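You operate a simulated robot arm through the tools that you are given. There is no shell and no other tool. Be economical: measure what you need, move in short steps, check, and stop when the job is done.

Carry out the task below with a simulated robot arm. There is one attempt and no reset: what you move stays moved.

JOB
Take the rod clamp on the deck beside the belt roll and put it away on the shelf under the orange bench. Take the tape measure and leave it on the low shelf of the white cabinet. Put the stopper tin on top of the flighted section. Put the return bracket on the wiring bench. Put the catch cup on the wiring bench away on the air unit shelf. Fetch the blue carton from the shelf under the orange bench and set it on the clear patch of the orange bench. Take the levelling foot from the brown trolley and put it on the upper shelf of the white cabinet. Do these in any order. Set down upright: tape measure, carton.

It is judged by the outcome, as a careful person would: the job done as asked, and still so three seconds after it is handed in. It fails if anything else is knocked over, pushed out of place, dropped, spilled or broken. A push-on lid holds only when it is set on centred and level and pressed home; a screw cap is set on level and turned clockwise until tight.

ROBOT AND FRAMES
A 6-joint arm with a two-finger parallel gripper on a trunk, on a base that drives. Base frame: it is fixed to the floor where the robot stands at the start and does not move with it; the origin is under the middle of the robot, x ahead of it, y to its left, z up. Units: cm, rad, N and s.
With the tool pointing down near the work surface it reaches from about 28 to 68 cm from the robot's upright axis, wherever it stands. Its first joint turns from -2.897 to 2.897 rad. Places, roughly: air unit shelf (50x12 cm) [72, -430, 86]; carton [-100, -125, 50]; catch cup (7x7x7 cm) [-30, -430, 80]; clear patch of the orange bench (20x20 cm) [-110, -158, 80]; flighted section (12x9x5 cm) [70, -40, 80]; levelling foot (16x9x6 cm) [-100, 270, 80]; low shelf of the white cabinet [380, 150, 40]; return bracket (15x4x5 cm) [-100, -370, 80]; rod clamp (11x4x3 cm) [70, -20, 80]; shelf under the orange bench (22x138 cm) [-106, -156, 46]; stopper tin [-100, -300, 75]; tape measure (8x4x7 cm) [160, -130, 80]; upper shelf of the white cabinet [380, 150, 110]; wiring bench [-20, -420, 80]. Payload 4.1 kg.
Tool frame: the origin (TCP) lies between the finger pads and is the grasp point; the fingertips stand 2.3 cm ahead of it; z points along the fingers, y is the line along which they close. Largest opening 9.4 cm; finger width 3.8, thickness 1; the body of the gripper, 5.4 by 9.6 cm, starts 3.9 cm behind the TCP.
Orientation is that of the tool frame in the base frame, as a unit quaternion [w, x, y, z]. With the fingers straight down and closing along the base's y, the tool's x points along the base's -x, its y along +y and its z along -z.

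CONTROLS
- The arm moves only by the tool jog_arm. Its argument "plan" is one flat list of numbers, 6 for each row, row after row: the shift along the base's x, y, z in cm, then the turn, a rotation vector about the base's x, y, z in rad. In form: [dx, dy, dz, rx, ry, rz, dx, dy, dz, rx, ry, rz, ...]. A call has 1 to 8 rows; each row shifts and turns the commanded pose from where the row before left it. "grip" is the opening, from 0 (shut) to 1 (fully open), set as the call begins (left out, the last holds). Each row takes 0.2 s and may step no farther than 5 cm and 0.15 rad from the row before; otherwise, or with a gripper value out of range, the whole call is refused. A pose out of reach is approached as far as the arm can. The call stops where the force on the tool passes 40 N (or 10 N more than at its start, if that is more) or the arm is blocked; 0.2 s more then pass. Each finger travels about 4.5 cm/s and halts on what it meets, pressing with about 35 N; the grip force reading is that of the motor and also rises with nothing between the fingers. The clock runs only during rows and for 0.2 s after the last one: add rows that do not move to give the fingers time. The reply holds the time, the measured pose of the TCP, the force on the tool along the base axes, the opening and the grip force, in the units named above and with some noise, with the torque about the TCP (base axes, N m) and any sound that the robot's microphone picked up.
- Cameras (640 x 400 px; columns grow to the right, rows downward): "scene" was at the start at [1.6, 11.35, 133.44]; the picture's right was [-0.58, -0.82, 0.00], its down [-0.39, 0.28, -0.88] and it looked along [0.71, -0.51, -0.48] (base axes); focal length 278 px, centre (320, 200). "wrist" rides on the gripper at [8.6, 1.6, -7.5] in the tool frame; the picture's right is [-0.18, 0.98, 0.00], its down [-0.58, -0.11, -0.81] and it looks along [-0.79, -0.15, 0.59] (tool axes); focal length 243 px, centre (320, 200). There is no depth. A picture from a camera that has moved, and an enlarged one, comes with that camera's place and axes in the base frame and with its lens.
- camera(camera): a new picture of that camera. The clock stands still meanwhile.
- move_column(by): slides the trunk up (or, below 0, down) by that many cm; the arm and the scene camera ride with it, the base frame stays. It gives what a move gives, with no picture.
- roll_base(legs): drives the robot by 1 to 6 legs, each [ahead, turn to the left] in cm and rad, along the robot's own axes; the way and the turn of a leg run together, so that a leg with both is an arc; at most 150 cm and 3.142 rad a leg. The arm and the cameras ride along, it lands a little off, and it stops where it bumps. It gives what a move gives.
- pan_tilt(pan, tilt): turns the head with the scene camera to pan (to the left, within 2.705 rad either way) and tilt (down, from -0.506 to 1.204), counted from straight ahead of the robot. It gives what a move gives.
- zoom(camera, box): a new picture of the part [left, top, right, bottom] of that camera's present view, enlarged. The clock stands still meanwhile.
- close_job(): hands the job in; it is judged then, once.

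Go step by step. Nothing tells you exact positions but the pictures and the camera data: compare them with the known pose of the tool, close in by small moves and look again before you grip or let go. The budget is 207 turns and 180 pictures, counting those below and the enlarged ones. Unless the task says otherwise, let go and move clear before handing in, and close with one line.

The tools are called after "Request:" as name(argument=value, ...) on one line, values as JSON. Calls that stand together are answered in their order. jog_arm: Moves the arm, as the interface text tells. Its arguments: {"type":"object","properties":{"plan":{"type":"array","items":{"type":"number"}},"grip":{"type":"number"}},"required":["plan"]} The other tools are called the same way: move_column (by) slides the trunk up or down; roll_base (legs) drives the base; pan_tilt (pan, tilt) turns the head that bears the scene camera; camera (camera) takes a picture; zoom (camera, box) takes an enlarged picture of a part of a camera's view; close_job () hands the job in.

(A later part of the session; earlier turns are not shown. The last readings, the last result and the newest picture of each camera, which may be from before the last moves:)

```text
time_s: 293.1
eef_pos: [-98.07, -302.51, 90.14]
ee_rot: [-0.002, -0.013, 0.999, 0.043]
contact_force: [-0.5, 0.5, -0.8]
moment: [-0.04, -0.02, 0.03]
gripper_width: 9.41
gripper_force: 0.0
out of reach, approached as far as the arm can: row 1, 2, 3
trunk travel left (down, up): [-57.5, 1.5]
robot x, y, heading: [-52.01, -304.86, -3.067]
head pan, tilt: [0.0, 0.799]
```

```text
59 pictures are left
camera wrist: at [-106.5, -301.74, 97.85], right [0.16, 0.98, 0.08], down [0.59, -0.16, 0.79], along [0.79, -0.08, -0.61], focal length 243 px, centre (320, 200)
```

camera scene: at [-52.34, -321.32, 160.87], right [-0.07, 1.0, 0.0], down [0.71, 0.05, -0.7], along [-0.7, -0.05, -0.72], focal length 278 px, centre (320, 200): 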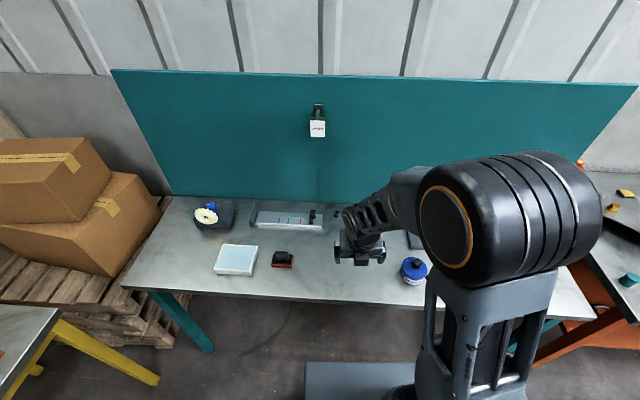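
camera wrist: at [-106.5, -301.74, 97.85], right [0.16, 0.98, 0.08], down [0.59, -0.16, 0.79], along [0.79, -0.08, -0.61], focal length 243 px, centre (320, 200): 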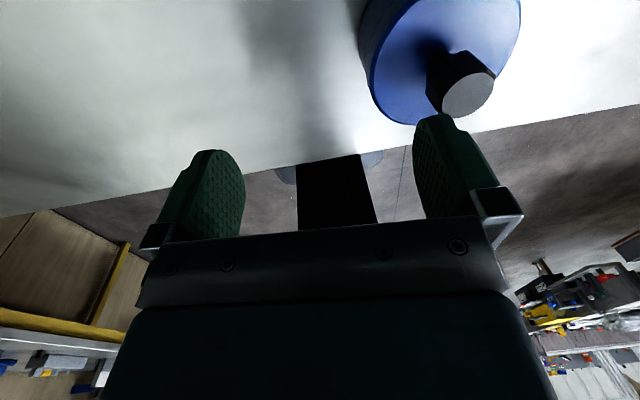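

Roll joint is at its limit; yaw the tool back so I can shift in y.

Request:
jog_arm(plan=[0, 0, 2, 0, 0, -0.14, 0, 0, 1, 0, 0, -0.14, -0.5, 2.4, 0, -0.03, 0, -0.14, -0.5, 2.4, 0, -0.03, 0, -0.14, -1, 2.4, 0, -0.026, 0, -0.1])

Request:
camera(camera="wrist")

```text
time_s: 294.3
eef_pos: [-99.75, -295.92, 92.89]
ee_rot: [0.019, 0.3, 0.954, -0.021]
contact_force: [12.8, -30.5, -12.1]
moment: [1.7, 0.03, 1.67]
gripper_width: 9.38
gripper_force: 0.1
trunk travel left (down, up): [-57.5, 1.5]
robot x, y, heading: [-51.65, -304.79, -3.065]
head pan, tilt: [0.0, 0.799]
```

```text
58 pictures are left
camera wrist: at [-105.96, -289.29, 99.96], right [0.71, 0.7, -0.02], down [0.4, -0.38, 0.84], along [0.58, -0.6, -0.55], focal length 243 px, centre (320, 200)
```

wrist: 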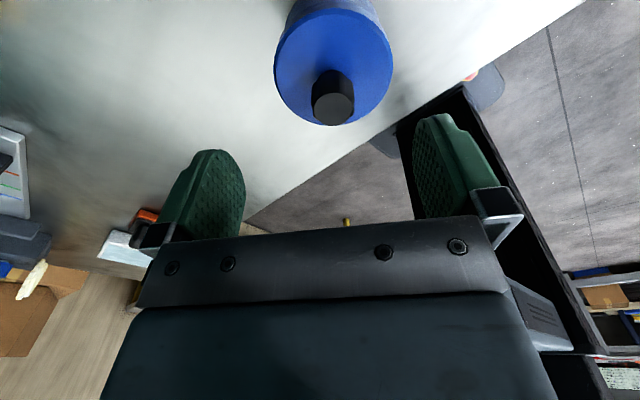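

The camera mast touched the vise post. Back off: move -y, yaw back, then shift the base +8 cm in y.

Request:
jog_arm(plan=[0, -2.5, 1, 0, 0, 0.12, 1, -3, 2, 0, 0, 0.14, 2, -2, 2, 0, 0, 0.1])

Request:
roll_base(legs=[[-12, 0], [0, -0.6], [14, 0], [0, 0.52]])

Request:
camera(camera="scene")

Request:
camera(camera="wrist")

```text
time_s: 295.1
eef_pos: [-96.96, -302.89, 98.32]
ee_rot: [0.016, 0.128, 0.991, -0.019]
contact_force: [0.2, 0.6, -0.2]
moment: [0.02, -0.01, 0.0]
gripper_width: 9.39
gripper_force: 0.0
trunk travel left (down, up): [-57.5, 1.5]
robot x, y, heading: [-51.57, -304.19, -3.069]
head pan, tilt: [0.0, 0.799]
```

```text
time_s: 300.4
eef_pos: [-97.41, -290.69, 98.11]
ee_rot: [0.016, 0.172, 0.985, -0.02]
contact_force: [-0.4, 0.5, -0.1]
moment: [0.0, 0.03, 0.02]
gripper_width: 9.38
gripper_force: 0.1
trunk travel left (down, up): [-57.5, 1.5]
robot x, y, heading: [-52.46, -296.81, 3.119]
head pan, tilt: [0.0, 0.799]
```

```text
57 pictures are left
camera scene: at [-54.61, -313.2, 160.86], right [0.02, 1.0, 0.0], down [0.72, -0.01, -0.7], along [-0.7, 0.01, -0.72], focal length 278 px, centre (320, 200)
```

scene: 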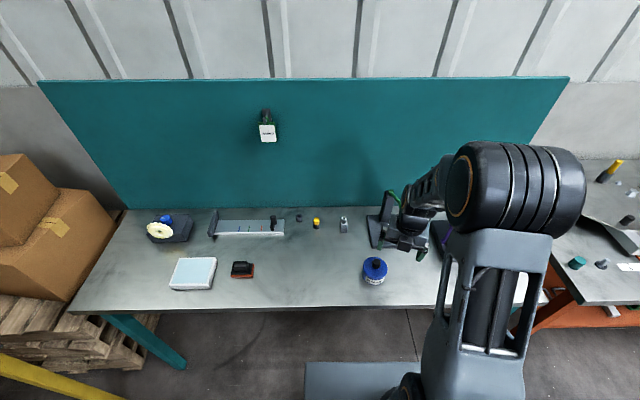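

```text
56 pictures are left
camera wrist: at [-105.07, -285.93, 105.32], right [0.51, 0.86, -0.02], down [0.49, -0.26, 0.83], along [0.71, -0.43, -0.55], focal length 243 px, centre (320, 200)
```

wrist: 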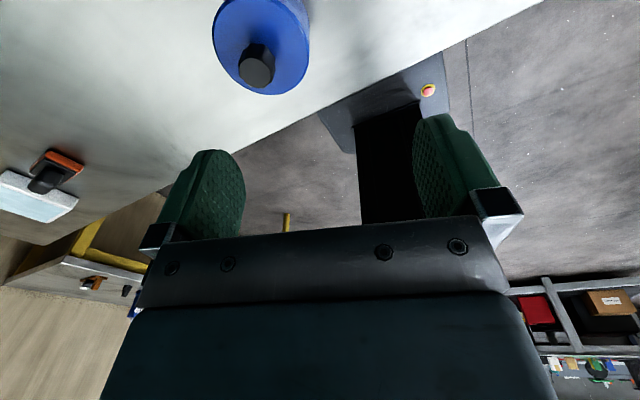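

Request:
jog_arm(plan=[-0.5, -2.4, 0, 0.022, 0.012, 0.12, -1, -2.3, 0, 0.022, 0.012, 0.12, -1.3, 0, -3.5, 0, 0, 0, 0, 0, -4, 0, 0, 0])

Request:
camera(camera="wrist")

```text
time_s: 301.4
eef_pos: [-100.23, -296.33, 90.2]
ee_rot: [0.003, 0.055, 0.998, 0.005]
contact_force: [-0.1, 0.4, 0.7]
moment: [0.01, -0.01, -0.04]
gripper_width: 9.38
gripper_force: 0.0
out of reach, approached as far as the arm can: row 2
trunk travel left (down, up): [-57.5, 1.5]
robot x, y, heading: [-52.13, -296.53, 3.129]
head pan, tilt: [0.0, 0.799]
```

```text
55 pictures are left
camera wrist: at [-108.62, -293.95, 97.88], right [0.29, 0.96, 0.01], down [0.56, -0.18, 0.81], along [0.77, -0.23, -0.59], focal length 243 px, centre (320, 200)
```

wrist: 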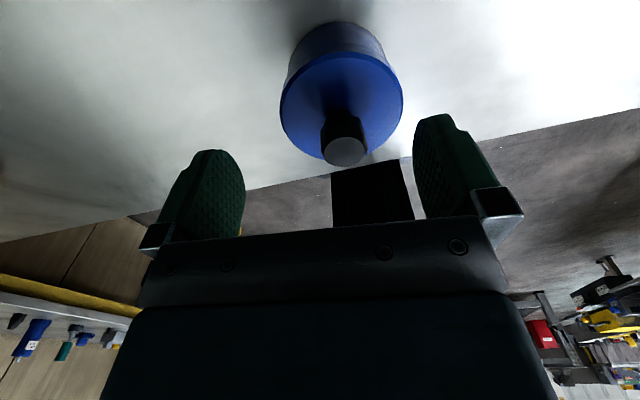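

Request:
jog_arm(plan=[0.4, 1.1, 0, 0, 0, 0, 0, 0, -3, 0, 0, 0, 0, 0, -2.9, 0, 0, 0])

Request:
camera(camera="wrist")

```text
time_s: 302.2
eef_pos: [-99.88, -295.8, 84.45]
ee_rot: [0.003, 0.056, 0.998, 0.007]
contact_force: [-0.3, -0.3, 0.2]
moment: [0.0, -0.01, 0.01]
gripper_width: 9.42
gripper_force: 0.0
out of reach, approached as far as the arm can: row 1
trunk travel left (down, up): [-57.5, 1.5]
robot x, y, heading: [-52.38, -296.64, 3.119]
head pan, tilt: [0.0, 0.799]
```

```text
54 pictures are left
camera wrist: at [-108.2, -293.42, 91.99], right [0.29, 0.96, 0.01], down [0.56, -0.18, 0.81], along [0.77, -0.23, -0.59], focal length 243 px, centre (320, 200)
```

wrist: 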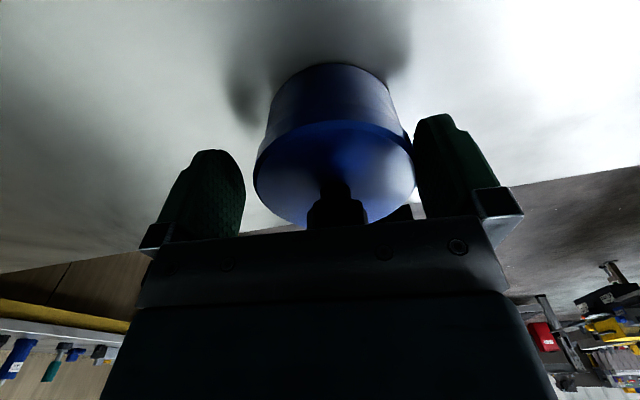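

Request:
jog_arm(plan=[0, 0, 0, 0, 0, 0, 0, 0, 0, 0, 0, 0, 0, 0, 0, 0, 0, 0, 0, 0, 0, 0, 0, 0], grip=0.6)

Request:
jog_arm(plan=[0, 0, 3, 0, 0, 0, 0, 0, 4, 0, 0, 0, 0, 0, 4, 0, 0, 0])

Request:
camera(camera="wrist")

```text
time_s: 303.2
eef_pos: [-99.82, -295.9, 84.5]
ee_rot: [0.003, 0.055, 0.998, 0.005]
contact_force: [0.0, -0.1, -1.0]
moment: [0.0, 0.02, -0.02]
gripper_width: 7.37
gripper_force: 34.8
trunk travel left (down, up): [-57.5, 1.5]
robot x, y, heading: [-52.23, -296.67, 3.119]
head pan, tilt: [0.0, 0.799]
```

```text
time_s: 304.0
eef_pos: [-99.69, -296.26, 95.64]
ee_rot: [0.004, 0.055, 0.998, 0.008]
contact_force: [-0.7, 0.1, -1.9]
moment: [0.02, 0.03, -0.05]
gripper_width: 7.38
gripper_force: 35.5
out of reach, approached as far as the arm can: row 3
trunk travel left (down, up): [-57.5, 1.5]
robot x, y, heading: [-52.51, -296.73, 3.123]
head pan, tilt: [0.0, 0.799]
```

```text
53 pictures are left
camera wrist: at [-108.05, -293.76, 103.25], right [0.29, 0.96, 0.01], down [0.56, -0.18, 0.81], along [0.78, -0.23, -0.59], focal length 243 px, centre (320, 200)
```

wrist: 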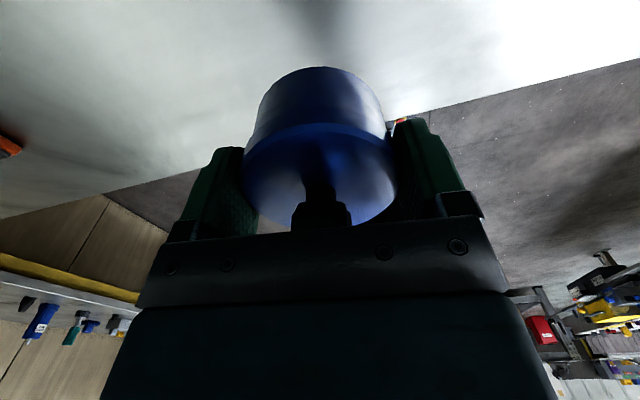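

Tin held. Drive back to the deck: end near (19,-20) facing +x.

Request:
roll_base(legs=[[-30, 0], [0, -1.55], [150, 0], [126, 0]])

Request:
jog_arm(plan=[0, 0, 0, 0, 0, 0])

```text
time_s: 322.6
eef_pos: [-32.74, 23.34, 95.74]
ee_rot: [0.006, 0.732, 0.681, 0.002]
contact_force: [0.0, -0.1, -0.6]
moment: [0.02, -0.01, 0.01]
gripper_width: 7.32
gripper_force: 35.0
trunk travel left (down, up): [-57.5, 1.5]
robot x, y, heading: [-30.79, -23.75, 1.589]
head pan, tilt: [0.0, 0.799]
```

```text
time_s: 323.0
eef_pos: [-32.54, 23.31, 95.7]
ee_rot: [0.006, 0.731, 0.682, 0.002]
contact_force: [-0.7, -0.9, -0.9]
moment: [-0.02, 0.01, 0.0]
gripper_width: 7.3
gripper_force: 34.7
trunk travel left (down, up): [-57.5, 1.5]
robot x, y, heading: [-30.76, -24.11, 1.593]
head pan, tilt: [0.0, 0.799]
```

Request:
roll_base(legs=[[0, -1.39], [48, 0], [0, -0.2]])

Request:
jog_arm(plan=[3, 0, 2, 0, 0, 0, 3, 0, 2, 0, 0, 0, 3, 0, 2, 0, 0, 0])

Request:
pan_tilt(pan=-0.2, tilt=0.9)

Request:
camera(camera="scene")

Request:
camera(camera="wrist")

```text
time_s: 330.0
eef_pos: [62.47, -12.81, 95.76]
ee_rot: [0.007, 0.999, -0.039, -0.002]
contact_force: [0.4, -0.3, -0.8]
moment: [0.01, 0.03, -0.03]
gripper_width: 7.27
gripper_force: 35.0
trunk travel left (down, up): [-57.5, 1.5]
robot x, y, heading: [14.74, -13.94, 0.014]
head pan, tilt: [0.0, 0.799]
```

```text
time_s: 330.8
eef_pos: [71.44, -12.68, 101.82]
ee_rot: [0.01, 0.999, -0.043, -0.003]
contact_force: [0.3, -0.4, -1.4]
moment: [0.01, 0.01, 0.02]
gripper_width: 7.28
gripper_force: 35.1
trunk travel left (down, up): [-57.5, 1.5]
robot x, y, heading: [15.21, -13.79, 0.015]
head pan, tilt: [0.0, 0.799]
```

```text
time_s: 331.5
eef_pos: [71.42, -12.71, 101.7]
ee_rot: [0.011, 0.999, -0.041, -0.002]
contact_force: [-0.7, 0.4, -1.3]
moment: [0.02, 0.02, 0.03]
gripper_width: 7.25
gripper_force: 35.2
trunk travel left (down, up): [-57.5, 1.5]
robot x, y, heading: [15.43, -13.96, 0.015]
head pan, tilt: [-0.201, 0.901]
```

```text
52 pictures are left
camera scene: at [16.53, 1.07, 160.07], right [-0.19, -0.98, 0.0], down [-0.77, 0.15, -0.62], along [0.61, -0.12, -0.78], focal length 278 px, centre (320, 200)
```

scene: 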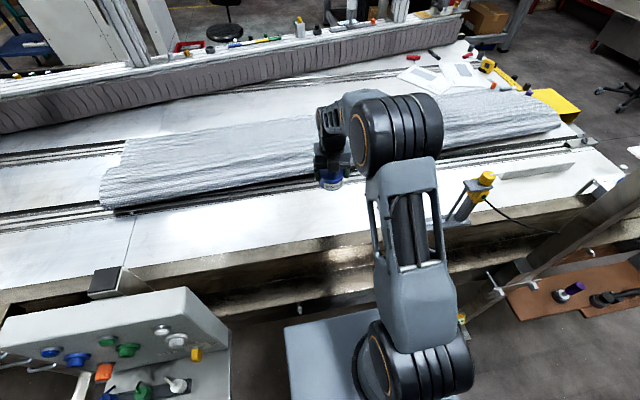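

```text
51 pictures are left
camera wrist: at [80.12, -14.95, 109.31], right [-0.27, -0.96, 0.02], down [-0.57, 0.17, 0.81], along [-0.78, 0.2, -0.59], focal length 243 px, centre (320, 200)
```

wrist: 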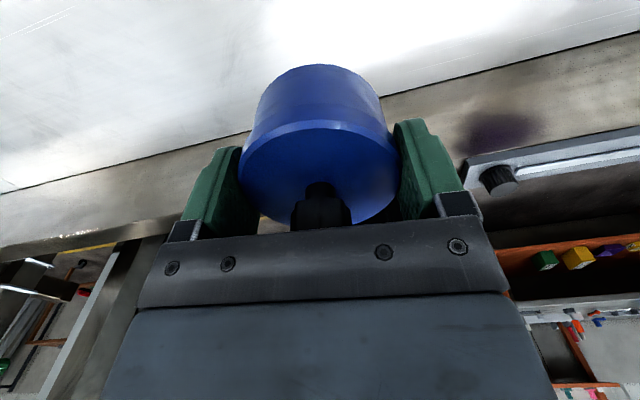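

Flighted section centre ≈(71.9,-38.8); ridge at its +y end, so the tin goes on the flat grid at ≈(72.2,-40.3). Rotate the tool so the fingers close across x, then go over it.

Request:
jog_arm(plan=[0, 0, 0, 0, 0, -0.15, 0, 0, 0, 0, 0, -0.15, 0, 0, 0, 0, 0, -0.15, 0, 0, 0, 0, 0, -0.15, 0, 0, 0, 0, 0, -0.15, 0, 0, 0, 0, 0, -0.15, 0, 0, 0, 0, 0, -0.15, 0, 0, 0, 0, 0, -0.15])

Request:
jog_arm(plan=[0, -4.6, 0, 0, 0, -0.05, 0, -4.6, 0, 0, 0, 0, 0, -4.6, 0, 0, 0, 0, 0.2, -4.6, 0, 0, 0, 0, 0.2, -4.6, 0, 0, 0, 0, 0.2, -4.4, 0, 0, 0, 0])

Request:
camera(camera="wrist")

Request:
camera(camera="scene")

```text
time_s: 333.3
eef_pos: [71.55, -12.88, 101.62]
ee_rot: [0.005, 0.801, -0.598, -0.007]
contact_force: [-0.5, 0.4, -1.9]
moment: [0.01, 0.01, -0.02]
gripper_width: 7.3
gripper_force: 34.9
trunk travel left (down, up): [-57.5, 1.5]
robot x, y, heading: [14.94, -14.39, 0.011]
head pan, tilt: [-0.201, 0.901]
```

```text
time_s: 334.7
eef_pos: [72.09, -40.32, 101.55]
ee_rot: [0.005, 0.788, -0.616, -0.006]
contact_force: [0.5, 0.3, -2.6]
moment: [-0.01, -0.02, 0.05]
gripper_width: 7.28
gripper_force: 35.2
trunk travel left (down, up): [-57.5, 1.5]
robot x, y, heading: [15.48, -14.25, 0.011]
head pan, tilt: [-0.201, 0.901]
```

```text
50 pictures are left
camera wrist: at [72.9, -49.22, 109.13], right [-1.0, -0.06, 0.02], down [-0.02, 0.59, 0.81], along [-0.05, 0.81, -0.59], focal length 243 px, centre (320, 200)
```

wrist: 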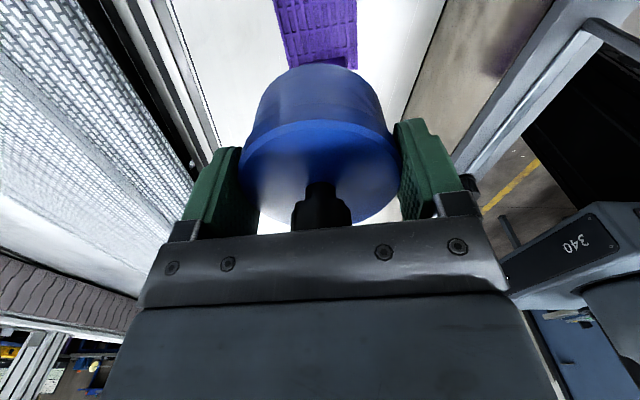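

```text
49 pictures are left
camera scene: at [16.55, 0.98, 160.08], right [-0.19, -0.98, 0.0], down [-0.77, 0.15, -0.62], along [0.61, -0.12, -0.78], focal length 278 px, centre (320, 200)
```

scene: 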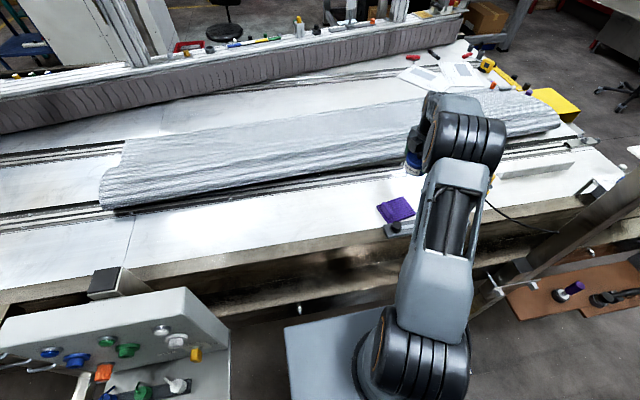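

Above the section. Lower in steps.

Request:
jog_arm(plan=[0, 0, -4, 0, 0, 0, 0, 0, -4, 0, 0, 0, 0, 0, -4, 0, 0, 0, 0, 0, -3, 0, 0, 0])

Request:
camera(camera="wrist")

Request:
zoom(camera="scene", box=[340, 160, 500, 260])

```text
time_s: 335.7
eef_pos: [71.9, -40.21, 86.58]
ee_rot: [0.004, 0.787, -0.617, -0.007]
contact_force: [0.3, 0.5, -1.8]
moment: [0.02, 0.02, -0.01]
gripper_width: 7.27
gripper_force: 34.6
trunk travel left (down, up): [-57.5, 1.5]
robot x, y, heading: [14.69, -14.09, 0.013]
head pan, tilt: [-0.201, 0.901]
```

```text
48 pictures are left
camera wrist: at [72.71, -49.05, 94.1], right [-1.0, -0.06, 0.01], down [-0.02, 0.59, 0.81], along [-0.05, 0.81, -0.59], focal length 243 px, centre (320, 200)
```

wrist: 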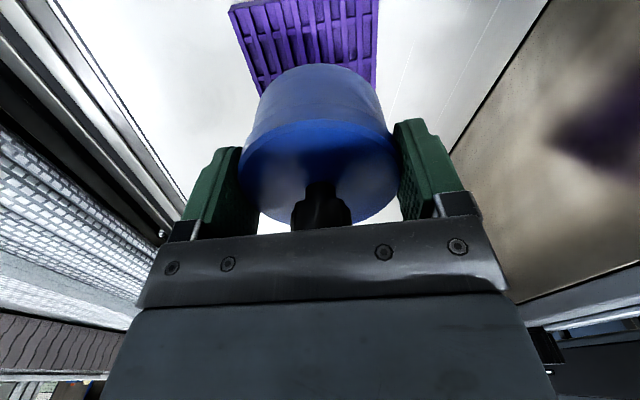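

```text
4.00 times, centred on (420, 210) of scene
camera zoom: at [16.56, 1.03, 160.08], right [-0.19, -0.98, 0.0], down [-0.77, 0.15, -0.62], along [0.61, -0.12, -0.78], focal length 1114 px, centre (-80, 160)
```

zoom: 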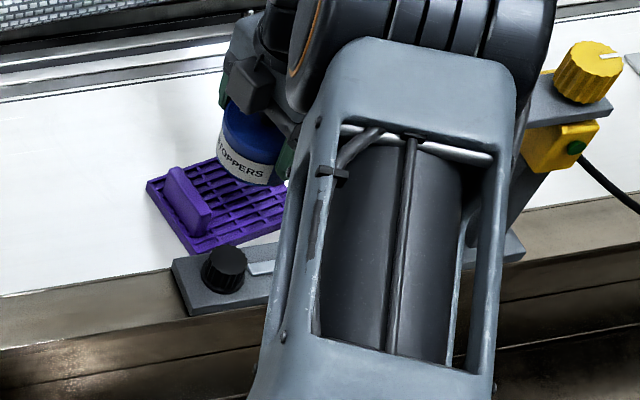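

Request:
jog_arm(plan=[0.3, 0.4, -2.5, 0, 0, 0, 0, 0, -1.2, 0, 0, 0, 0, 0, -0.5, 0, 0, 0])

Request:
jog_arm(plan=[0, 0, -0.4, 0, 0, 0, 0, 0, 0, 0, 0, 0])

Request:
jog_arm(plan=[0, 0, -0.4, 0, 0, 0, 0, 0, 0, 0, 0, 0])

```text
time_s: 336.5
eef_pos: [72.34, -39.88, 82.45]
ee_rot: [0.004, 0.787, -0.617, -0.006]
contact_force: [0.2, 0.1, -1.8]
moment: [0.0, 0.02, 0.01]
gripper_width: 7.29
gripper_force: 34.7
trunk travel left (down, up): [-57.5, 1.5]
robot x, y, heading: [15.26, -14.05, 0.013]
head pan, tilt: [-0.201, 0.901]
```

```text
time_s: 337.1
eef_pos: [72.44, -39.85, 82.18]
ee_rot: [0.003, 0.787, -0.616, -0.007]
contact_force: [0.3, 0.4, -1.7]
moment: [0.01, -0.03, -0.04]
gripper_width: 7.28
gripper_force: 35.0
trunk travel left (down, up): [-57.5, 1.5]
robot x, y, heading: [15.05, -14.12, 0.014]
head pan, tilt: [-0.201, 0.901]
```

```text
time_s: 337.7
eef_pos: [72.28, -39.69, 81.61]
ee_rot: [0.004, 0.787, -0.616, -0.006]
contact_force: [-0.6, 0.5, -1.4]
moment: [0.01, 0.0, 0.0]
gripper_width: 7.29
gripper_force: 35.0
trunk travel left (down, up): [-57.5, 1.5]
robot x, y, heading: [15.27, -13.91, 0.017]
head pan, tilt: [-0.201, 0.901]
```

Request:
jog_arm(plan=[0, 0, -0.4, 0, 0, 0, 0, 0, 0, 0, 0, 0])

Request:
jog_arm(plan=[0, 0, -0.3, 0, 0, 0, 0, 0, 0, 0, 0, 0])

Request:
jog_arm(plan=[0, 0, -0.3, 0, 0, 0, 0, 0, 0, 0, 0, 0])

Request:
zoom(camera="scene", box=[360, 170, 440, 230])

```text
time_s: 338.3
eef_pos: [72.31, -39.84, 81.13]
ee_rot: [0.003, 0.788, -0.616, -0.006]
contact_force: [-0.4, -0.4, -2.0]
moment: [0.0, 0.01, 0.02]
gripper_width: 7.27
gripper_force: 34.6
trunk travel left (down, up): [-57.5, 1.5]
robot x, y, heading: [14.97, -14.02, 0.015]
head pan, tilt: [-0.201, 0.901]
```

```text
time_s: 338.9
eef_pos: [72.33, -39.91, 80.98]
ee_rot: [0.004, 0.787, -0.617, -0.006]
contact_force: [-0.6, 0.4, 1.0]
moment: [0.0, -0.04, 0.01]
gripper_width: 7.27
gripper_force: 34.8
trunk travel left (down, up): [-57.5, 1.5]
robot x, y, heading: [15.17, -13.83, 0.012]
head pan, tilt: [-0.201, 0.901]
```

```text
time_s: 339.5
eef_pos: [72.35, -39.89, 80.94]
ee_rot: [0.004, 0.787, -0.617, -0.005]
contact_force: [-3.3, -1.0, 11.7]
moment: [0.06, 0.05, -0.01]
gripper_width: 7.28
gripper_force: 35.1
trunk travel left (down, up): [-57.5, 1.5]
robot x, y, heading: [15.28, -13.89, 0.012]
head pan, tilt: [-0.201, 0.901]
```

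```text
6.67 times, centred on (400, 200) of scene
camera zoom: at [16.38, 1.09, 160.09], right [-0.19, -0.98, 0.0], down [-0.77, 0.15, -0.62], along [0.61, -0.12, -0.78], focal length 1856 px, centre (-213, 200)
```

zoom: 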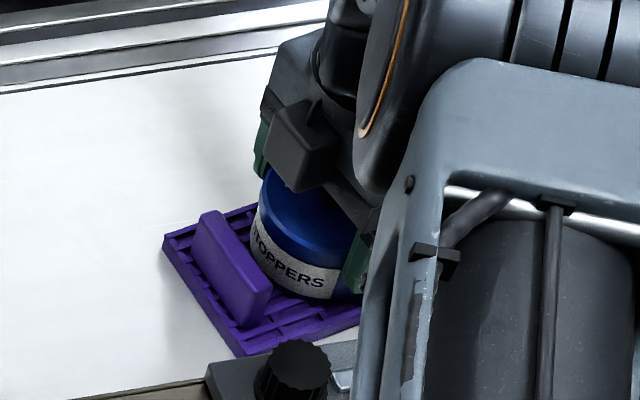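

Tin is seated level on the grid beside the ridge. Release and lift straight up.

Request:
jog_arm(plan=[0, 0, 0, 0, 0, 0, 0, 0, 0, 0, 0, 0, 0, 0, 0, 0, 0, 0, 0, 0, 3, 0, 0, 0, 0, 0, 4, 0, 0, 0, 0, 0, 5, 0, 0, 0, 0, 0, 5, 0, 0, 0, 0, 0, 4, 0, 0, 0], grip=1)

Request:
jog_arm(plan=[-0.5, 4.5, 0, 0, 0, 0, -0.5, 4.5, 0, 0, 0, 0, -0.5, 4.5, 0, 0, 0, 0, -0.5, 4.5, 0, 0, 0, 0, -0.5, 4.5, 0, 0, 0, 0, -0.5, 4.5, 0, 0, 0, 0])

Request:
zoom(camera="scene", box=[340, 20, 600, 230])

```text
time_s: 341.3
eef_pos: [72.43, -40.01, 101.63]
ee_rot: [0.004, 0.788, -0.616, -0.006]
contact_force: [1.1, 0.1, 0.0]
moment: [0.02, 0.02, -0.03]
gripper_width: 9.41
gripper_force: 0.1
trunk travel left (down, up): [-57.5, 1.5]
robot x, y, heading: [15.35, -13.66, 0.017]
head pan, tilt: [-0.201, 0.901]
```

```text
time_s: 342.7
eef_pos: [69.69, -12.76, 101.95]
ee_rot: [0.005, 0.788, -0.616, -0.005]
contact_force: [0.7, 0.9, 0.2]
moment: [-0.04, -0.03, -0.02]
gripper_width: 9.4
gripper_force: 0.1
trunk travel left (down, up): [-57.5, 1.5]
robot x, y, heading: [15.24, -13.75, 0.01]
head pan, tilt: [-0.201, 0.901]
```

```text
1.90 times, centred on (470, 125) of scene
camera zoom: at [16.51, 1.13, 160.06], right [-0.19, -0.98, 0.0], down [-0.77, 0.15, -0.62], along [0.61, -0.12, -0.78], focal length 530 px, centre (34, 343)
```

zoom: 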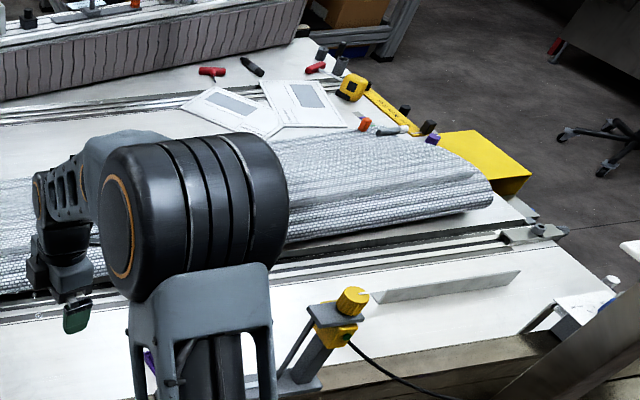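

Stopper tin is placed. Next the tape measure at ≈(163,-130) near the deck's right end; I'll go round to (125,-215) and look.

Request:
roll_base(legs=[[-35, 0], [0, -1.58], [150, 0], [50, 0], [0, 1.57], [145, 0]])

Request:
pan_tilt(pan=0.9, tilt=0.5)

Request:
camera(camera="scene")

Request:
pan_tilt(pan=0.3, tilt=0.4)

Request:
camera(camera="scene")

```text
time_s: 369.0
eef_pos: [180.59, -203.71, 101.89]
ee_rot: [0.004, 0.798, -0.603, -0.006]
contact_force: [0.2, 0.1, 0.4]
moment: [-0.02, 0.02, 0.0]
gripper_width: 9.42
gripper_force: 0.0
trunk travel left (down, up): [-57.5, 1.5]
robot x, y, heading: [126.07, -206.69, 0.051]
head pan, tilt: [-0.201, 0.901]
```

```text
time_s: 370.3
eef_pos: [180.53, -203.68, 101.92]
ee_rot: [0.004, 0.797, -0.603, -0.006]
contact_force: [0.9, 0.6, -0.4]
moment: [-0.05, -0.01, 0.01]
gripper_width: 9.4
gripper_force: 0.1
trunk travel left (down, up): [-57.5, 1.5]
robot x, y, heading: [126.13, -207.0, 0.049]
head pan, tilt: [0.901, 0.499]
```

```text
44 pictures are left
camera scene: at [124.79, -182.94, 163.45], right [0.81, -0.58, 0.0], down [-0.28, -0.39, -0.88], along [0.51, 0.71, -0.48], focal length 278 px, centre (320, 200)
```

scene: 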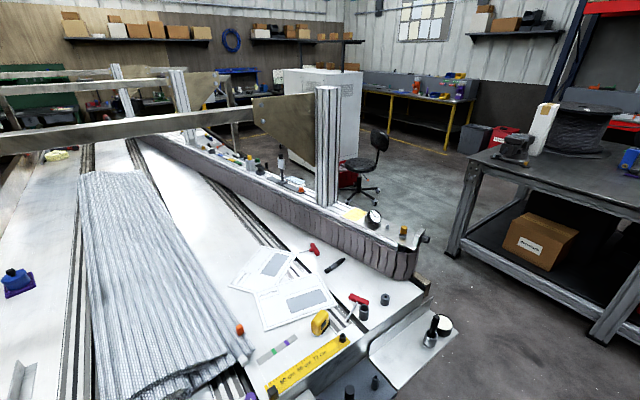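

```text
time_s: 371.3
eef_pos: [180.5, -203.74, 101.84]
ee_rot: [0.004, 0.798, -0.603, -0.006]
contact_force: [-0.2, 0.0, -0.3]
moment: [0.01, 0.02, -0.02]
gripper_width: 9.38
gripper_force: 0.1
trunk travel left (down, up): [-57.5, 1.5]
robot x, y, heading: [126.1, -206.45, 0.051]
head pan, tilt: [0.3, 0.4]
```

```text
43 pictures are left
camera scene: at [128.18, -187.17, 164.37], right [0.34, -0.94, 0.0], down [-0.37, -0.13, -0.92], along [0.87, 0.31, -0.39], focal length 278 px, centre (320, 200)
```

scene: 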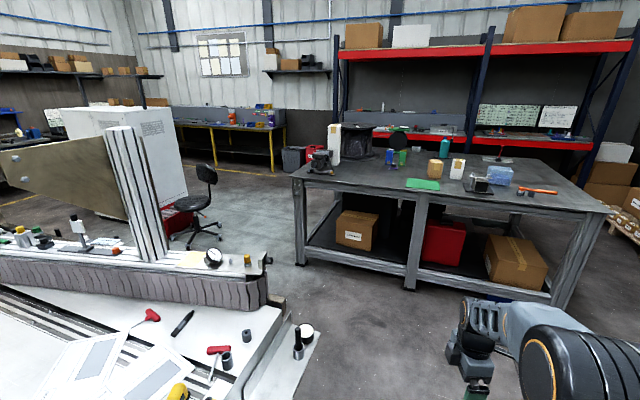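

Tape measure stands at ≈(162,-131), deck end at y≈-144. Drive to (160,-195) facing +y and set the tool flipped again.

Request:
roll_base(legs=[[0, 0.26], [35, 0], [0, 1.26]])

Request:
pan_tilt(pan=-0.25, tilt=0.9)

Request:
camera(camera="scene")

```text
time_s: 377.6
eef_pos: [161.53, -141.65, 101.87]
ee_rot: [0.008, 0.995, 0.096, -0.002]
contact_force: [0.7, -0.3, -0.3]
moment: [-0.03, 0.0, 0.01]
gripper_width: 9.43
gripper_force: 0.1
trunk travel left (down, up): [-57.5, 1.5]
robot x, y, heading: [159.93, -196.14, 1.535]
head pan, tilt: [0.3, 0.4]
```

```text
time_s: 378.5
eef_pos: [161.56, -141.56, 101.93]
ee_rot: [0.007, 0.995, 0.096, -0.002]
contact_force: [0.1, 0.1, 0.0]
moment: [-0.01, 0.01, -0.01]
gripper_width: 9.39
gripper_force: 0.1
trunk travel left (down, up): [-57.5, 1.5]
robot x, y, heading: [160.42, -195.78, 1.533]
head pan, tilt: [-0.25, 0.901]
```

```text
42 pictures are left
camera scene: at [145.44, -194.19, 160.08], right [0.96, -0.28, 0.0], down [-0.22, -0.75, -0.62], along [0.18, 0.6, -0.78], focal length 278 px, centre (320, 200)
```

scene: 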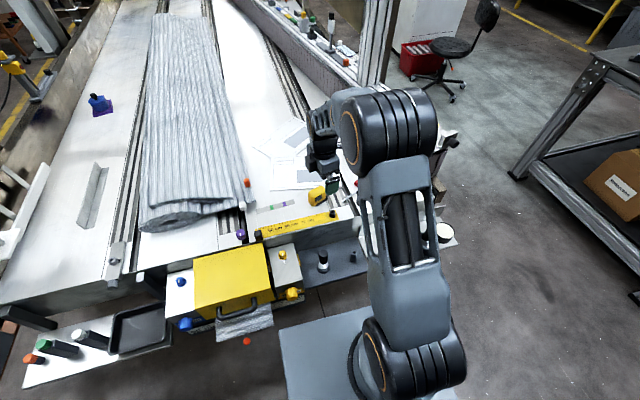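

Request:
zoom(camera="scene", box=[270, 160, 390, 250])

Request:
jog_arm(plan=[0, -1.5, 0, 0, 0, 0.15, 0, -1.5, 0, 0, 0, 0.15, 0, -1.5, 0, 0, 0, 0.15, 0, -1.5, 0, 0, 0, 0.15, 0, -1.5, 0, 0, 0, 0.15, 0, -1, 0, 0, 0, 0.15, 0, 0, 0, 0, 0, 0.15, 0, 0, 0, 0, 0, 0.15])

Request:
jog_arm(plan=[0, 0, 0, 0, 0, 0.1, 0, 0, 0, 0.14, 0, 0, 0, 0, 0, 0.14, 0, 0, 0, 0, 0, 0.14, 0, 0, 0, 0, 0, 0.14, 0, 0, 0, 0, 0, 0.14, 0, 0])

Request:
camera(camera="wrist")

```text
4.44 times, centred on (330, 205) of scene
camera zoom: at [145.44, -194.19, 160.08], right [0.96, -0.28, 0.0], down [-0.22, -0.75, -0.62], along [0.18, 0.6, -0.78], focal length 1237 px, centre (276, 178)
```

zoom: 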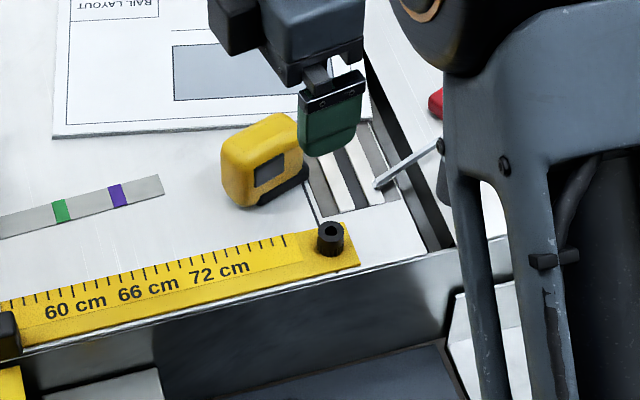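

```text
time_s: 380.3
eef_pos: [161.47, -150.2, 101.73]
ee_rot: [0.007, 0.767, 0.642, 0.003]
contact_force: [-0.3, 0.2, 0.0]
moment: [-0.01, -0.01, 0.0]
gripper_width: 9.44
gripper_force: 0.0
trunk travel left (down, up): [-57.5, 1.5]
robot x, y, heading: [159.92, -196.08, 1.534]
head pan, tilt: [-0.25, 0.901]
```

```text
time_s: 381.7
eef_pos: [161.09, -150.22, 101.84]
ee_rot: [-0.25, 0.691, 0.638, 0.23]
contact_force: [-0.1, -0.3, -0.7]
moment: [-0.02, 0.0, 0.02]
gripper_width: 9.43
gripper_force: 0.1
out of reach, approached as far as the arm can: row 1, 6
trunk travel left (down, up): [-57.5, 1.5]
robot x, y, heading: [159.83, -196.13, 1.531]
head pan, tilt: [-0.25, 0.901]
```

```text
40 pictures are left
camera wrist: at [163.46, -148.47, 113.15], right [0.96, -0.2, -0.17], down [-0.16, -0.95, 0.25], along [-0.21, -0.22, -0.95], focal length 243 px, centre (320, 200)
```

wrist: 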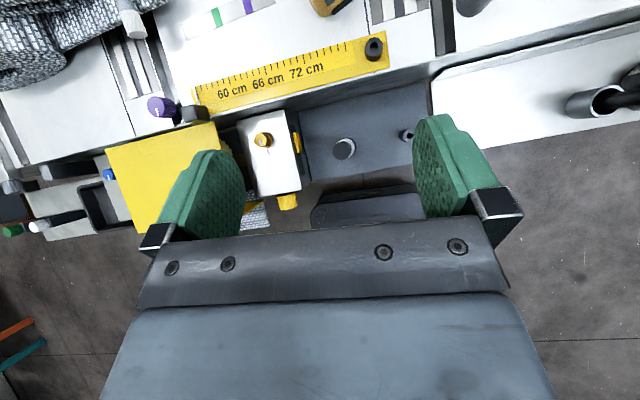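

Tape's long axis lies along x (angle ≈0.28), so I'll grasp it top-down across its thickness, turn it to point along y near the deck end, then regrasp pitched. Advance the base 9 cm and set tool vertical, rotated.

Request:
jog_arm(plan=[0, 0, 0, -0.14, 0, 0, 0, 0, 0, -0.14, 0, 0, 0, 0, 0, -0.14, 0, 0, 0, 0, 0, -0.14, 0, 0, 0, 0, 0, -0.12, 0, -0.1, 0, 0, 0, 0, 0, -0.15, 0, 0, 0, 0, 0, -0.15, 0, 0, 0, 0, 0, -0.15])

Request:
roll_base(legs=[[9, 0]])

Request:
jog_arm(plan=[0.5, 3, 0, 0, 0, -0.15, 0.5, 3, 0, 0, 0, -0.15, 0.5, 3, 0, 0, 0, -0.15, 0.5, 3, 0, 0, 0, -0.15, 0.5, 1, 0, 0, 0, -0.1])

Request:
camera(camera="wrist")

```text
refused: row 5 steps farther than a row can; nothing moved
```

```text
time_s: 382.8
eef_pos: [161.48, -141.23, 101.97]
ee_rot: [-0.249, 0.692, 0.637, 0.231]
contact_force: [-0.6, 0.9, 0.6]
moment: [-0.02, 0.0, 0.01]
gripper_width: 9.4
gripper_force: 0.0
trunk travel left (down, up): [-57.5, 1.5]
robot x, y, heading: [160.28, -187.39, 1.533]
head pan, tilt: [-0.25, 0.901]
```

```text
time_s: 384.0
eef_pos: [178.59, -134.6, 97.34]
ee_rot: [-0.229, 0.86, 0.373, 0.261]
contact_force: [-0.3, -0.9, 0.4]
moment: [-0.02, 0.01, 0.0]
gripper_width: 9.39
gripper_force: 0.0
out of reach, approached as far as the arm can: row 1, 2, 3, 4, 5
trunk travel left (down, up): [-57.5, 1.5]
robot x, y, heading: [160.41, -187.07, 1.534]
head pan, tilt: [-0.25, 0.901]
```

```text
39 pictures are left
camera wrist: at [182.95, -135.61, 108.07], right [0.64, -0.7, -0.31], down [-0.65, -0.71, 0.27], along [-0.41, 0.03, -0.91], focal length 243 px, centre (320, 200)
```

wrist: 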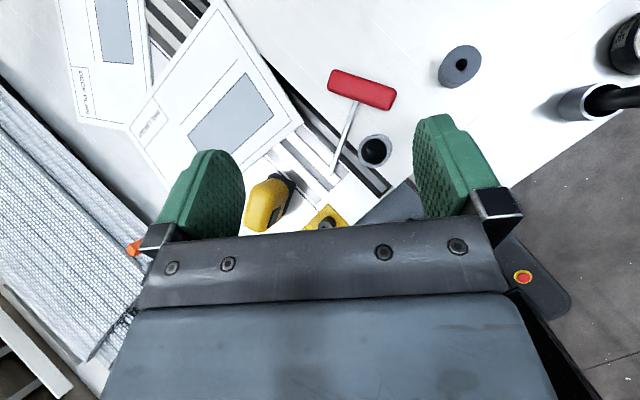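

Request:
jog_arm(plan=[0, 0, 0, -0.107, 0.09, 0, 0, 0, 0, -0.107, 0.09, 0, 0, 0, 0, -0.107, 0.09, 0, 0, 0, 0, -0.107, 0.09, 0, 0, 0, 0, -0.107, 0.09, 0, 0, 0, 0, 0, 0, -0.15, 0, 0, 0, 0, 0, -0.15, 0, 0, 0, 0, 0, -0.15])

Request:
jog_arm(plan=[0, 0, 0, 0, 0, -0.14, 0, 0, 0, 0, 0, 0])

Request:
camera(camera="wrist")

```text
time_s: 385.8
eef_pos: [179.48, -135.27, 96.87]
ee_rot: [-0.067, 0.985, 0.155, -0.022]
contact_force: [-0.4, 0.4, 0.4]
moment: [0.02, 0.01, 0.02]
gripper_width: 9.4
gripper_force: 0.1
out of reach, approached as far as the arm can: row 1
trunk travel left (down, up): [-57.5, 1.5]
robot x, y, heading: [160.1, -187.25, 1.53]
head pan, tilt: [-0.25, 0.901]
```

```text
time_s: 386.4
eef_pos: [179.54, -135.25, 96.88]
ee_rot: [-0.067, 0.994, 0.086, -0.016]
contact_force: [0.6, -0.5, -0.2]
moment: [0.0, 0.02, -0.01]
gripper_width: 9.41
gripper_force: 0.0
trunk travel left (down, up): [-57.5, 1.5]
robot x, y, heading: [160.53, -187.32, 1.533]
head pan, tilt: [-0.25, 0.901]
```

```text
38 pictures are left
camera wrist: at [188.72, -136.44, 103.87], right [-0.01, -0.99, -0.13], down [-0.55, -0.1, 0.83], along [-0.83, 0.09, -0.55], focal length 243 px, centre (320, 200)
```

wrist: 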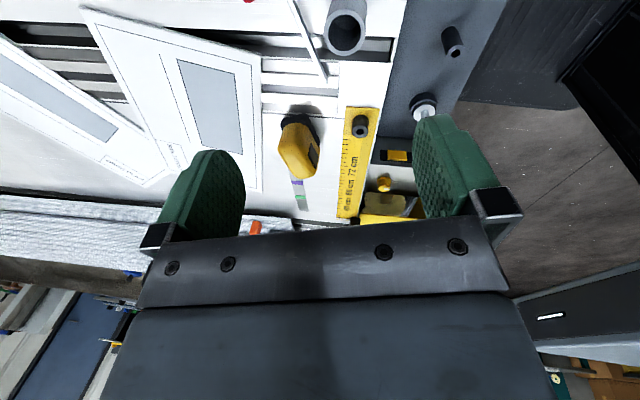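

Request:
jog_arm(plan=[-3.5, 1.2, 0, -0.045, -0.015, 0, -3.5, 1.2, 0, -0.045, -0.015, 0, -3.5, 1.3, 0, -0.04, -0.013, 0, -3.5, 1.3, -2, 0, 0, 0])

Request:
camera(camera="wrist")

```text
time_s: 387.4
eef_pos: [165.36, -130.29, 94.83]
ee_rot: [-0.001, 0.996, 0.087, -0.001]
contact_force: [-0.2, 0.4, 0.9]
moment: [-0.01, -0.03, -0.01]
gripper_width: 9.39
gripper_force: 0.0
trunk travel left (down, up): [-57.5, 1.5]
robot x, y, heading: [160.65, -187.24, 1.537]
head pan, tilt: [-0.25, 0.901]
```

```text
37 pictures are left
camera wrist: at [174.26, -130.48, 102.36], right [-0.01, -1.0, 0.0], down [-0.59, 0.0, 0.81], along [-0.81, 0.01, -0.59], focal length 243 px, centre (320, 200)
```

wrist: 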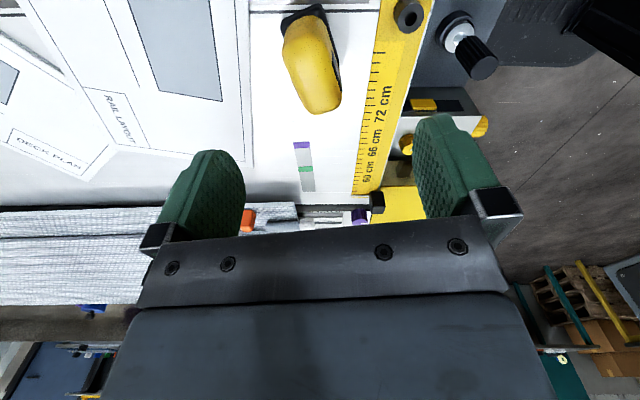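

Tape centre (164.5,-129.7), axis angle ≈0.27. Descend onto it.

Request:
jog_arm(plan=[-0.4, 0.3, -4, 0, 0, 0.05, -0.4, 0.3, -4, 0, 0, 0.05, 0, 0, -3, 0, 0, 0])

Request:
camera(camera="wrist")

```text
time_s: 388.2
eef_pos: [164.51, -129.58, 84.25]
ee_rot: [-0.001, 0.991, 0.136, -0.002]
contact_force: [0.4, -0.2, 0.0]
moment: [-0.01, 0.01, 0.02]
gripper_width: 9.38
gripper_force: 0.1
trunk travel left (down, up): [-57.5, 1.5]
robot x, y, heading: [160.45, -187.12, 1.536]
head pan, tilt: [-0.25, 0.901]
```

```text
36 pictures are left
camera wrist: at [173.36, -128.87, 91.75], right [0.09, -1.0, 0.0], down [-0.59, -0.06, 0.81], along [-0.8, -0.07, -0.59], focal length 243 px, centre (320, 200)
```

wrist: 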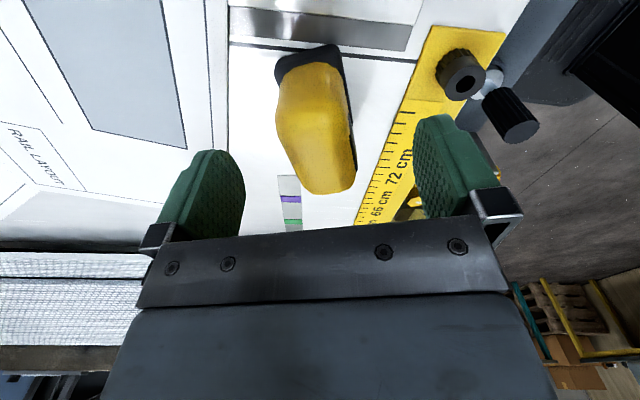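

Request:
jog_arm(plan=[0, 0.2, -2.2, 0, 0, 0, 0, 0, -2, 0, 0, 0])

Request:
jog_arm(plan=[0, 0, 0, 0, 0, 0, 0, 0, 0, 0, 0, 0, 0, 0, 0, 0, 0, 0, 0, 0, 0, 0, 0, 0, 0, 0, 0, 0, 0, 0], grip=0.2)

Request:
jog_arm(plan=[0, 0, 3, 0, 0, 0, 0, 0, 4, 0, 0, 0])

Request:
camera(camera="wrist")

```text
time_s: 388.8
eef_pos: [164.52, -129.27, 79.8]
ee_rot: [-0.003, 0.991, 0.136, -0.001]
contact_force: [0.6, -0.1, 0.3]
moment: [0.01, -0.01, 0.02]
gripper_width: 9.38
gripper_force: 0.1
trunk travel left (down, up): [-57.5, 1.5]
robot x, y, heading: [160.23, -187.46, 1.535]
head pan, tilt: [-0.25, 0.901]
```

```text
time_s: 390.0
eef_pos: [164.59, -129.07, 79.89]
ee_rot: [-0.001, 0.991, 0.136, -0.001]
contact_force: [0.2, -0.9, 0.2]
moment: [-0.07, 0.02, 0.01]
gripper_width: 3.99
gripper_force: 34.4
trunk travel left (down, up): [-57.5, 1.5]
robot x, y, heading: [160.64, -187.25, 1.53]
head pan, tilt: [-0.25, 0.901]
```

```text
time_s: 390.6
eef_pos: [164.75, -129.53, 86.7]
ee_rot: [-0.001, 0.991, 0.137, -0.001]
contact_force: [0.2, -1.2, -3.4]
moment: [0.01, -0.03, 0.01]
gripper_width: 3.97
gripper_force: 34.8
trunk travel left (down, up): [-57.5, 1.5]
robot x, y, heading: [160.07, -187.17, 1.535]
head pan, tilt: [-0.25, 0.901]
```

```text
35 pictures are left
camera wrist: at [173.53, -128.82, 94.15], right [0.09, -1.0, 0.0], down [-0.59, -0.05, 0.81], along [-0.8, -0.07, -0.59], focal length 243 px, centre (320, 200)
```

wrist: 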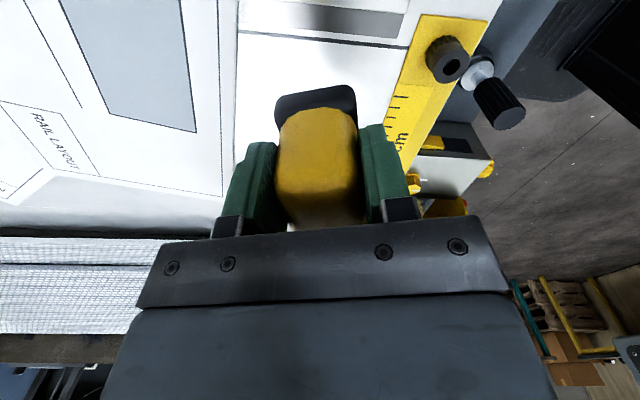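

Tape held upright. Back off and drive via the corridor (x≈262) to look at the white cabinet.

Request:
jog_arm(plan=[0, 0, 5, 0, 0, 0, 0, -3, 4, 0, 0, 0, 0, -4, 2, 0, 0, 0])

Request:
roll_base(legs=[[-32, 0], [0, -1.52], [105, 0], [0, 1.55], [150, 0], [30, 0]])

Request:
pan_tilt(pan=-0.7, tilt=0.5)

Request:
camera(camera="scene")

```text
time_s: 391.4
eef_pos: [164.53, -136.47, 97.76]
ee_rot: [-0.002, 0.991, 0.136, -0.001]
contact_force: [0.0, -0.1, -2.3]
moment: [0.0, -0.05, 0.0]
gripper_width: 3.96
gripper_force: 35.0
trunk travel left (down, up): [-57.5, 1.5]
robot x, y, heading: [159.99, -187.28, 1.535]
head pan, tilt: [-0.25, 0.901]
```

```text
time_s: 414.6
eef_pos: [245.79, 18.06, 97.49]
ee_rot: [-0.001, 0.979, 0.202, -0.001]
contact_force: [0.0, 0.2, -1.6]
moment: [0.03, -0.07, 0.01]
gripper_width: 3.99
gripper_force: 35.1
trunk travel left (down, up): [-57.5, 1.5]
robot x, y, heading: [247.97, -33.28, 1.659]
head pan, tilt: [-0.25, 0.901]
```

```text
time_s: 415.5
eef_pos: [245.62, 17.94, 97.66]
ee_rot: [-0.001, 0.979, 0.202, 0.0]
contact_force: [0.4, 0.6, -1.8]
moment: [0.04, 0.01, -0.01]
gripper_width: 3.99
gripper_force: 34.9
trunk travel left (down, up): [-57.5, 1.5]
robot x, y, heading: [247.71, -32.81, 1.663]
head pan, tilt: [-0.7, 0.499]
```

```text
34 pictures are left
camera scene: at [237.36, -32.97, 163.45], right [0.82, -0.57, 0.0], down [-0.27, -0.39, -0.88], along [0.5, 0.72, -0.48], focal length 278 px, centre (320, 200)
```

scene: 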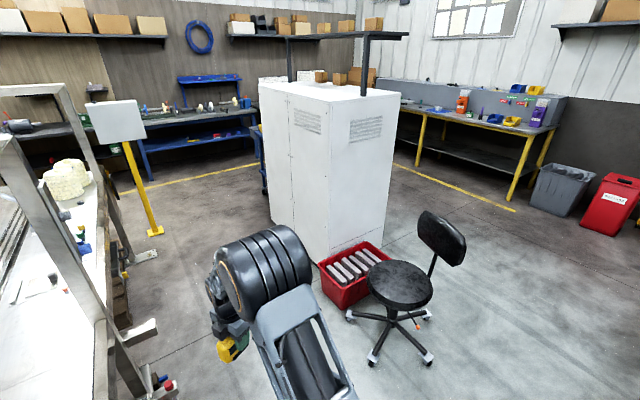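

The faces toward -x and -y are closed panels, so the shelves must open on another side. Go east along y≈-35 past the chair and look back.

Request:
roll_base(legs=[[0, -1.67], [150, 0], [75, 0], [0, 1.57]])

Request:
pan_tilt(pan=0.6, tilt=0.4)

Request:
camera(camera="scene")

```text
time_s: 434.8
eef_pos: [478.39, 24.77, 97.6]
ee_rot: [0.0, 0.983, 0.185, -0.001]
contact_force: [-0.4, -0.3, -2.6]
moment: [0.01, -0.04, -0.03]
gripper_width: 3.97
gripper_force: 35.1
trunk travel left (down, up): [-57.5, 1.5]
robot x, y, heading: [479.39, -25.71, 1.632]
head pan, tilt: [-0.7, 0.499]
```

```text
time_s: 436.2
eef_pos: [478.44, 24.86, 97.66]
ee_rot: [-0.001, 0.983, 0.185, -0.001]
contact_force: [-0.1, 0.9, -2.5]
moment: [-0.04, -0.06, -0.02]
gripper_width: 3.98
gripper_force: 35.3
trunk travel left (down, up): [-57.5, 1.5]
robot x, y, heading: [479.03, -26.42, 1.633]
head pan, tilt: [0.6, 0.4]
```

```text
33 pictures are left
camera scene: at [457.44, -25.8, 164.37], right [0.79, 0.61, 0.0], down [0.24, -0.31, -0.92], along [-0.57, 0.73, -0.39], focal length 278 px, centre (320, 200)
```

scene: 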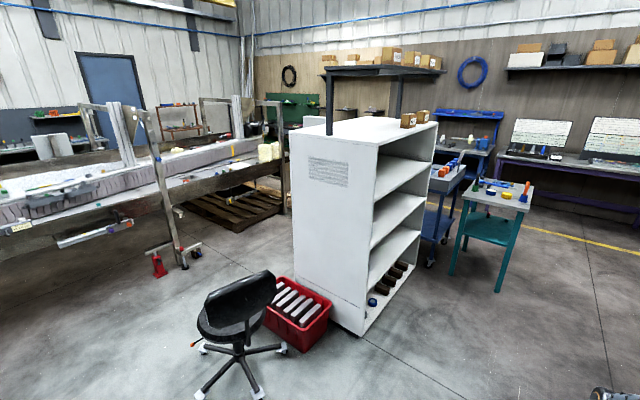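

The cabinet opens toward +x with shelves ~z 5, 40, 75, 110, so compartments are ~30 cm high and I need a pitched grasp. I look for a nearby surface for a regrasp (small teal table).

Request:
zoom(camera="scene", box=[280, 110, 560, 340])

```text
1.74 times, centred on (420, 225) of scene
camera zoom: at [457.44, -25.8, 164.37], right [0.79, 0.61, 0.0], down [0.24, -0.31, -0.92], along [-0.57, 0.73, -0.39], focal length 484 px, centre (146, 156)
```

zoom: 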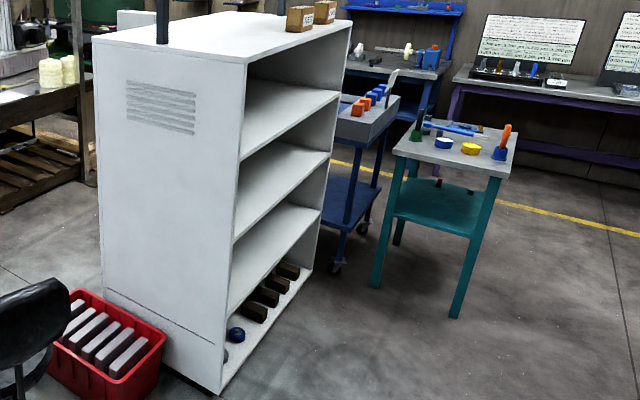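

Front opening at x≈392, y 105–205; shelves at ≈40/73/106. The teal table has a free front strip at (440,215–230). Drive there for the regrasp.

Request:
roll_base(legs=[[0, 0.162], [150, 0], [36, 0], [0, -0.22]])

Request:
pan_tilt(pan=0.0, tilt=0.8)

Request:
camera(camera="scene")

```text
time_s: 447.1
eef_pos: [444.32, 208.6, 97.62]
ee_rot: [-0.001, 0.989, 0.146, -0.001]
contact_force: [0.1, 0.2, -2.6]
moment: [-0.01, -0.01, 0.02]
gripper_width: 3.98
gripper_force: 35.1
trunk travel left (down, up): [-57.5, 1.5]
robot x, y, heading: [440.5, 157.87, 1.549]
head pan, tilt: [0.6, 0.4]
```

```text
time_s: 448.1
eef_pos: [444.23, 208.57, 97.68]
ee_rot: [0.0, 0.989, 0.146, -0.001]
contact_force: [0.0, 0.9, -2.2]
moment: [0.02, -0.03, -0.01]
gripper_width: 4.0
gripper_force: 34.9
trunk travel left (down, up): [-57.5, 1.5]
robot x, y, heading: [440.71, 157.57, 1.551]
head pan, tilt: [0.0, 0.799]
```

```text
31 pictures are left
camera scene: at [424.46, 160.14, 160.87], right [1.0, -0.02, 0.0], down [-0.01, -0.72, -0.7], along [0.01, 0.7, -0.72], focal length 278 px, centre (320, 200)
```

scene: 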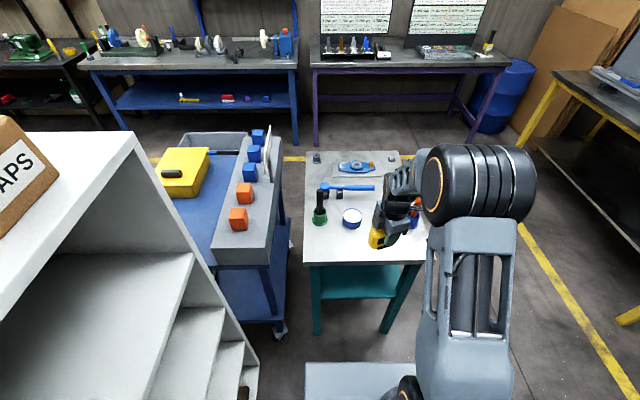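

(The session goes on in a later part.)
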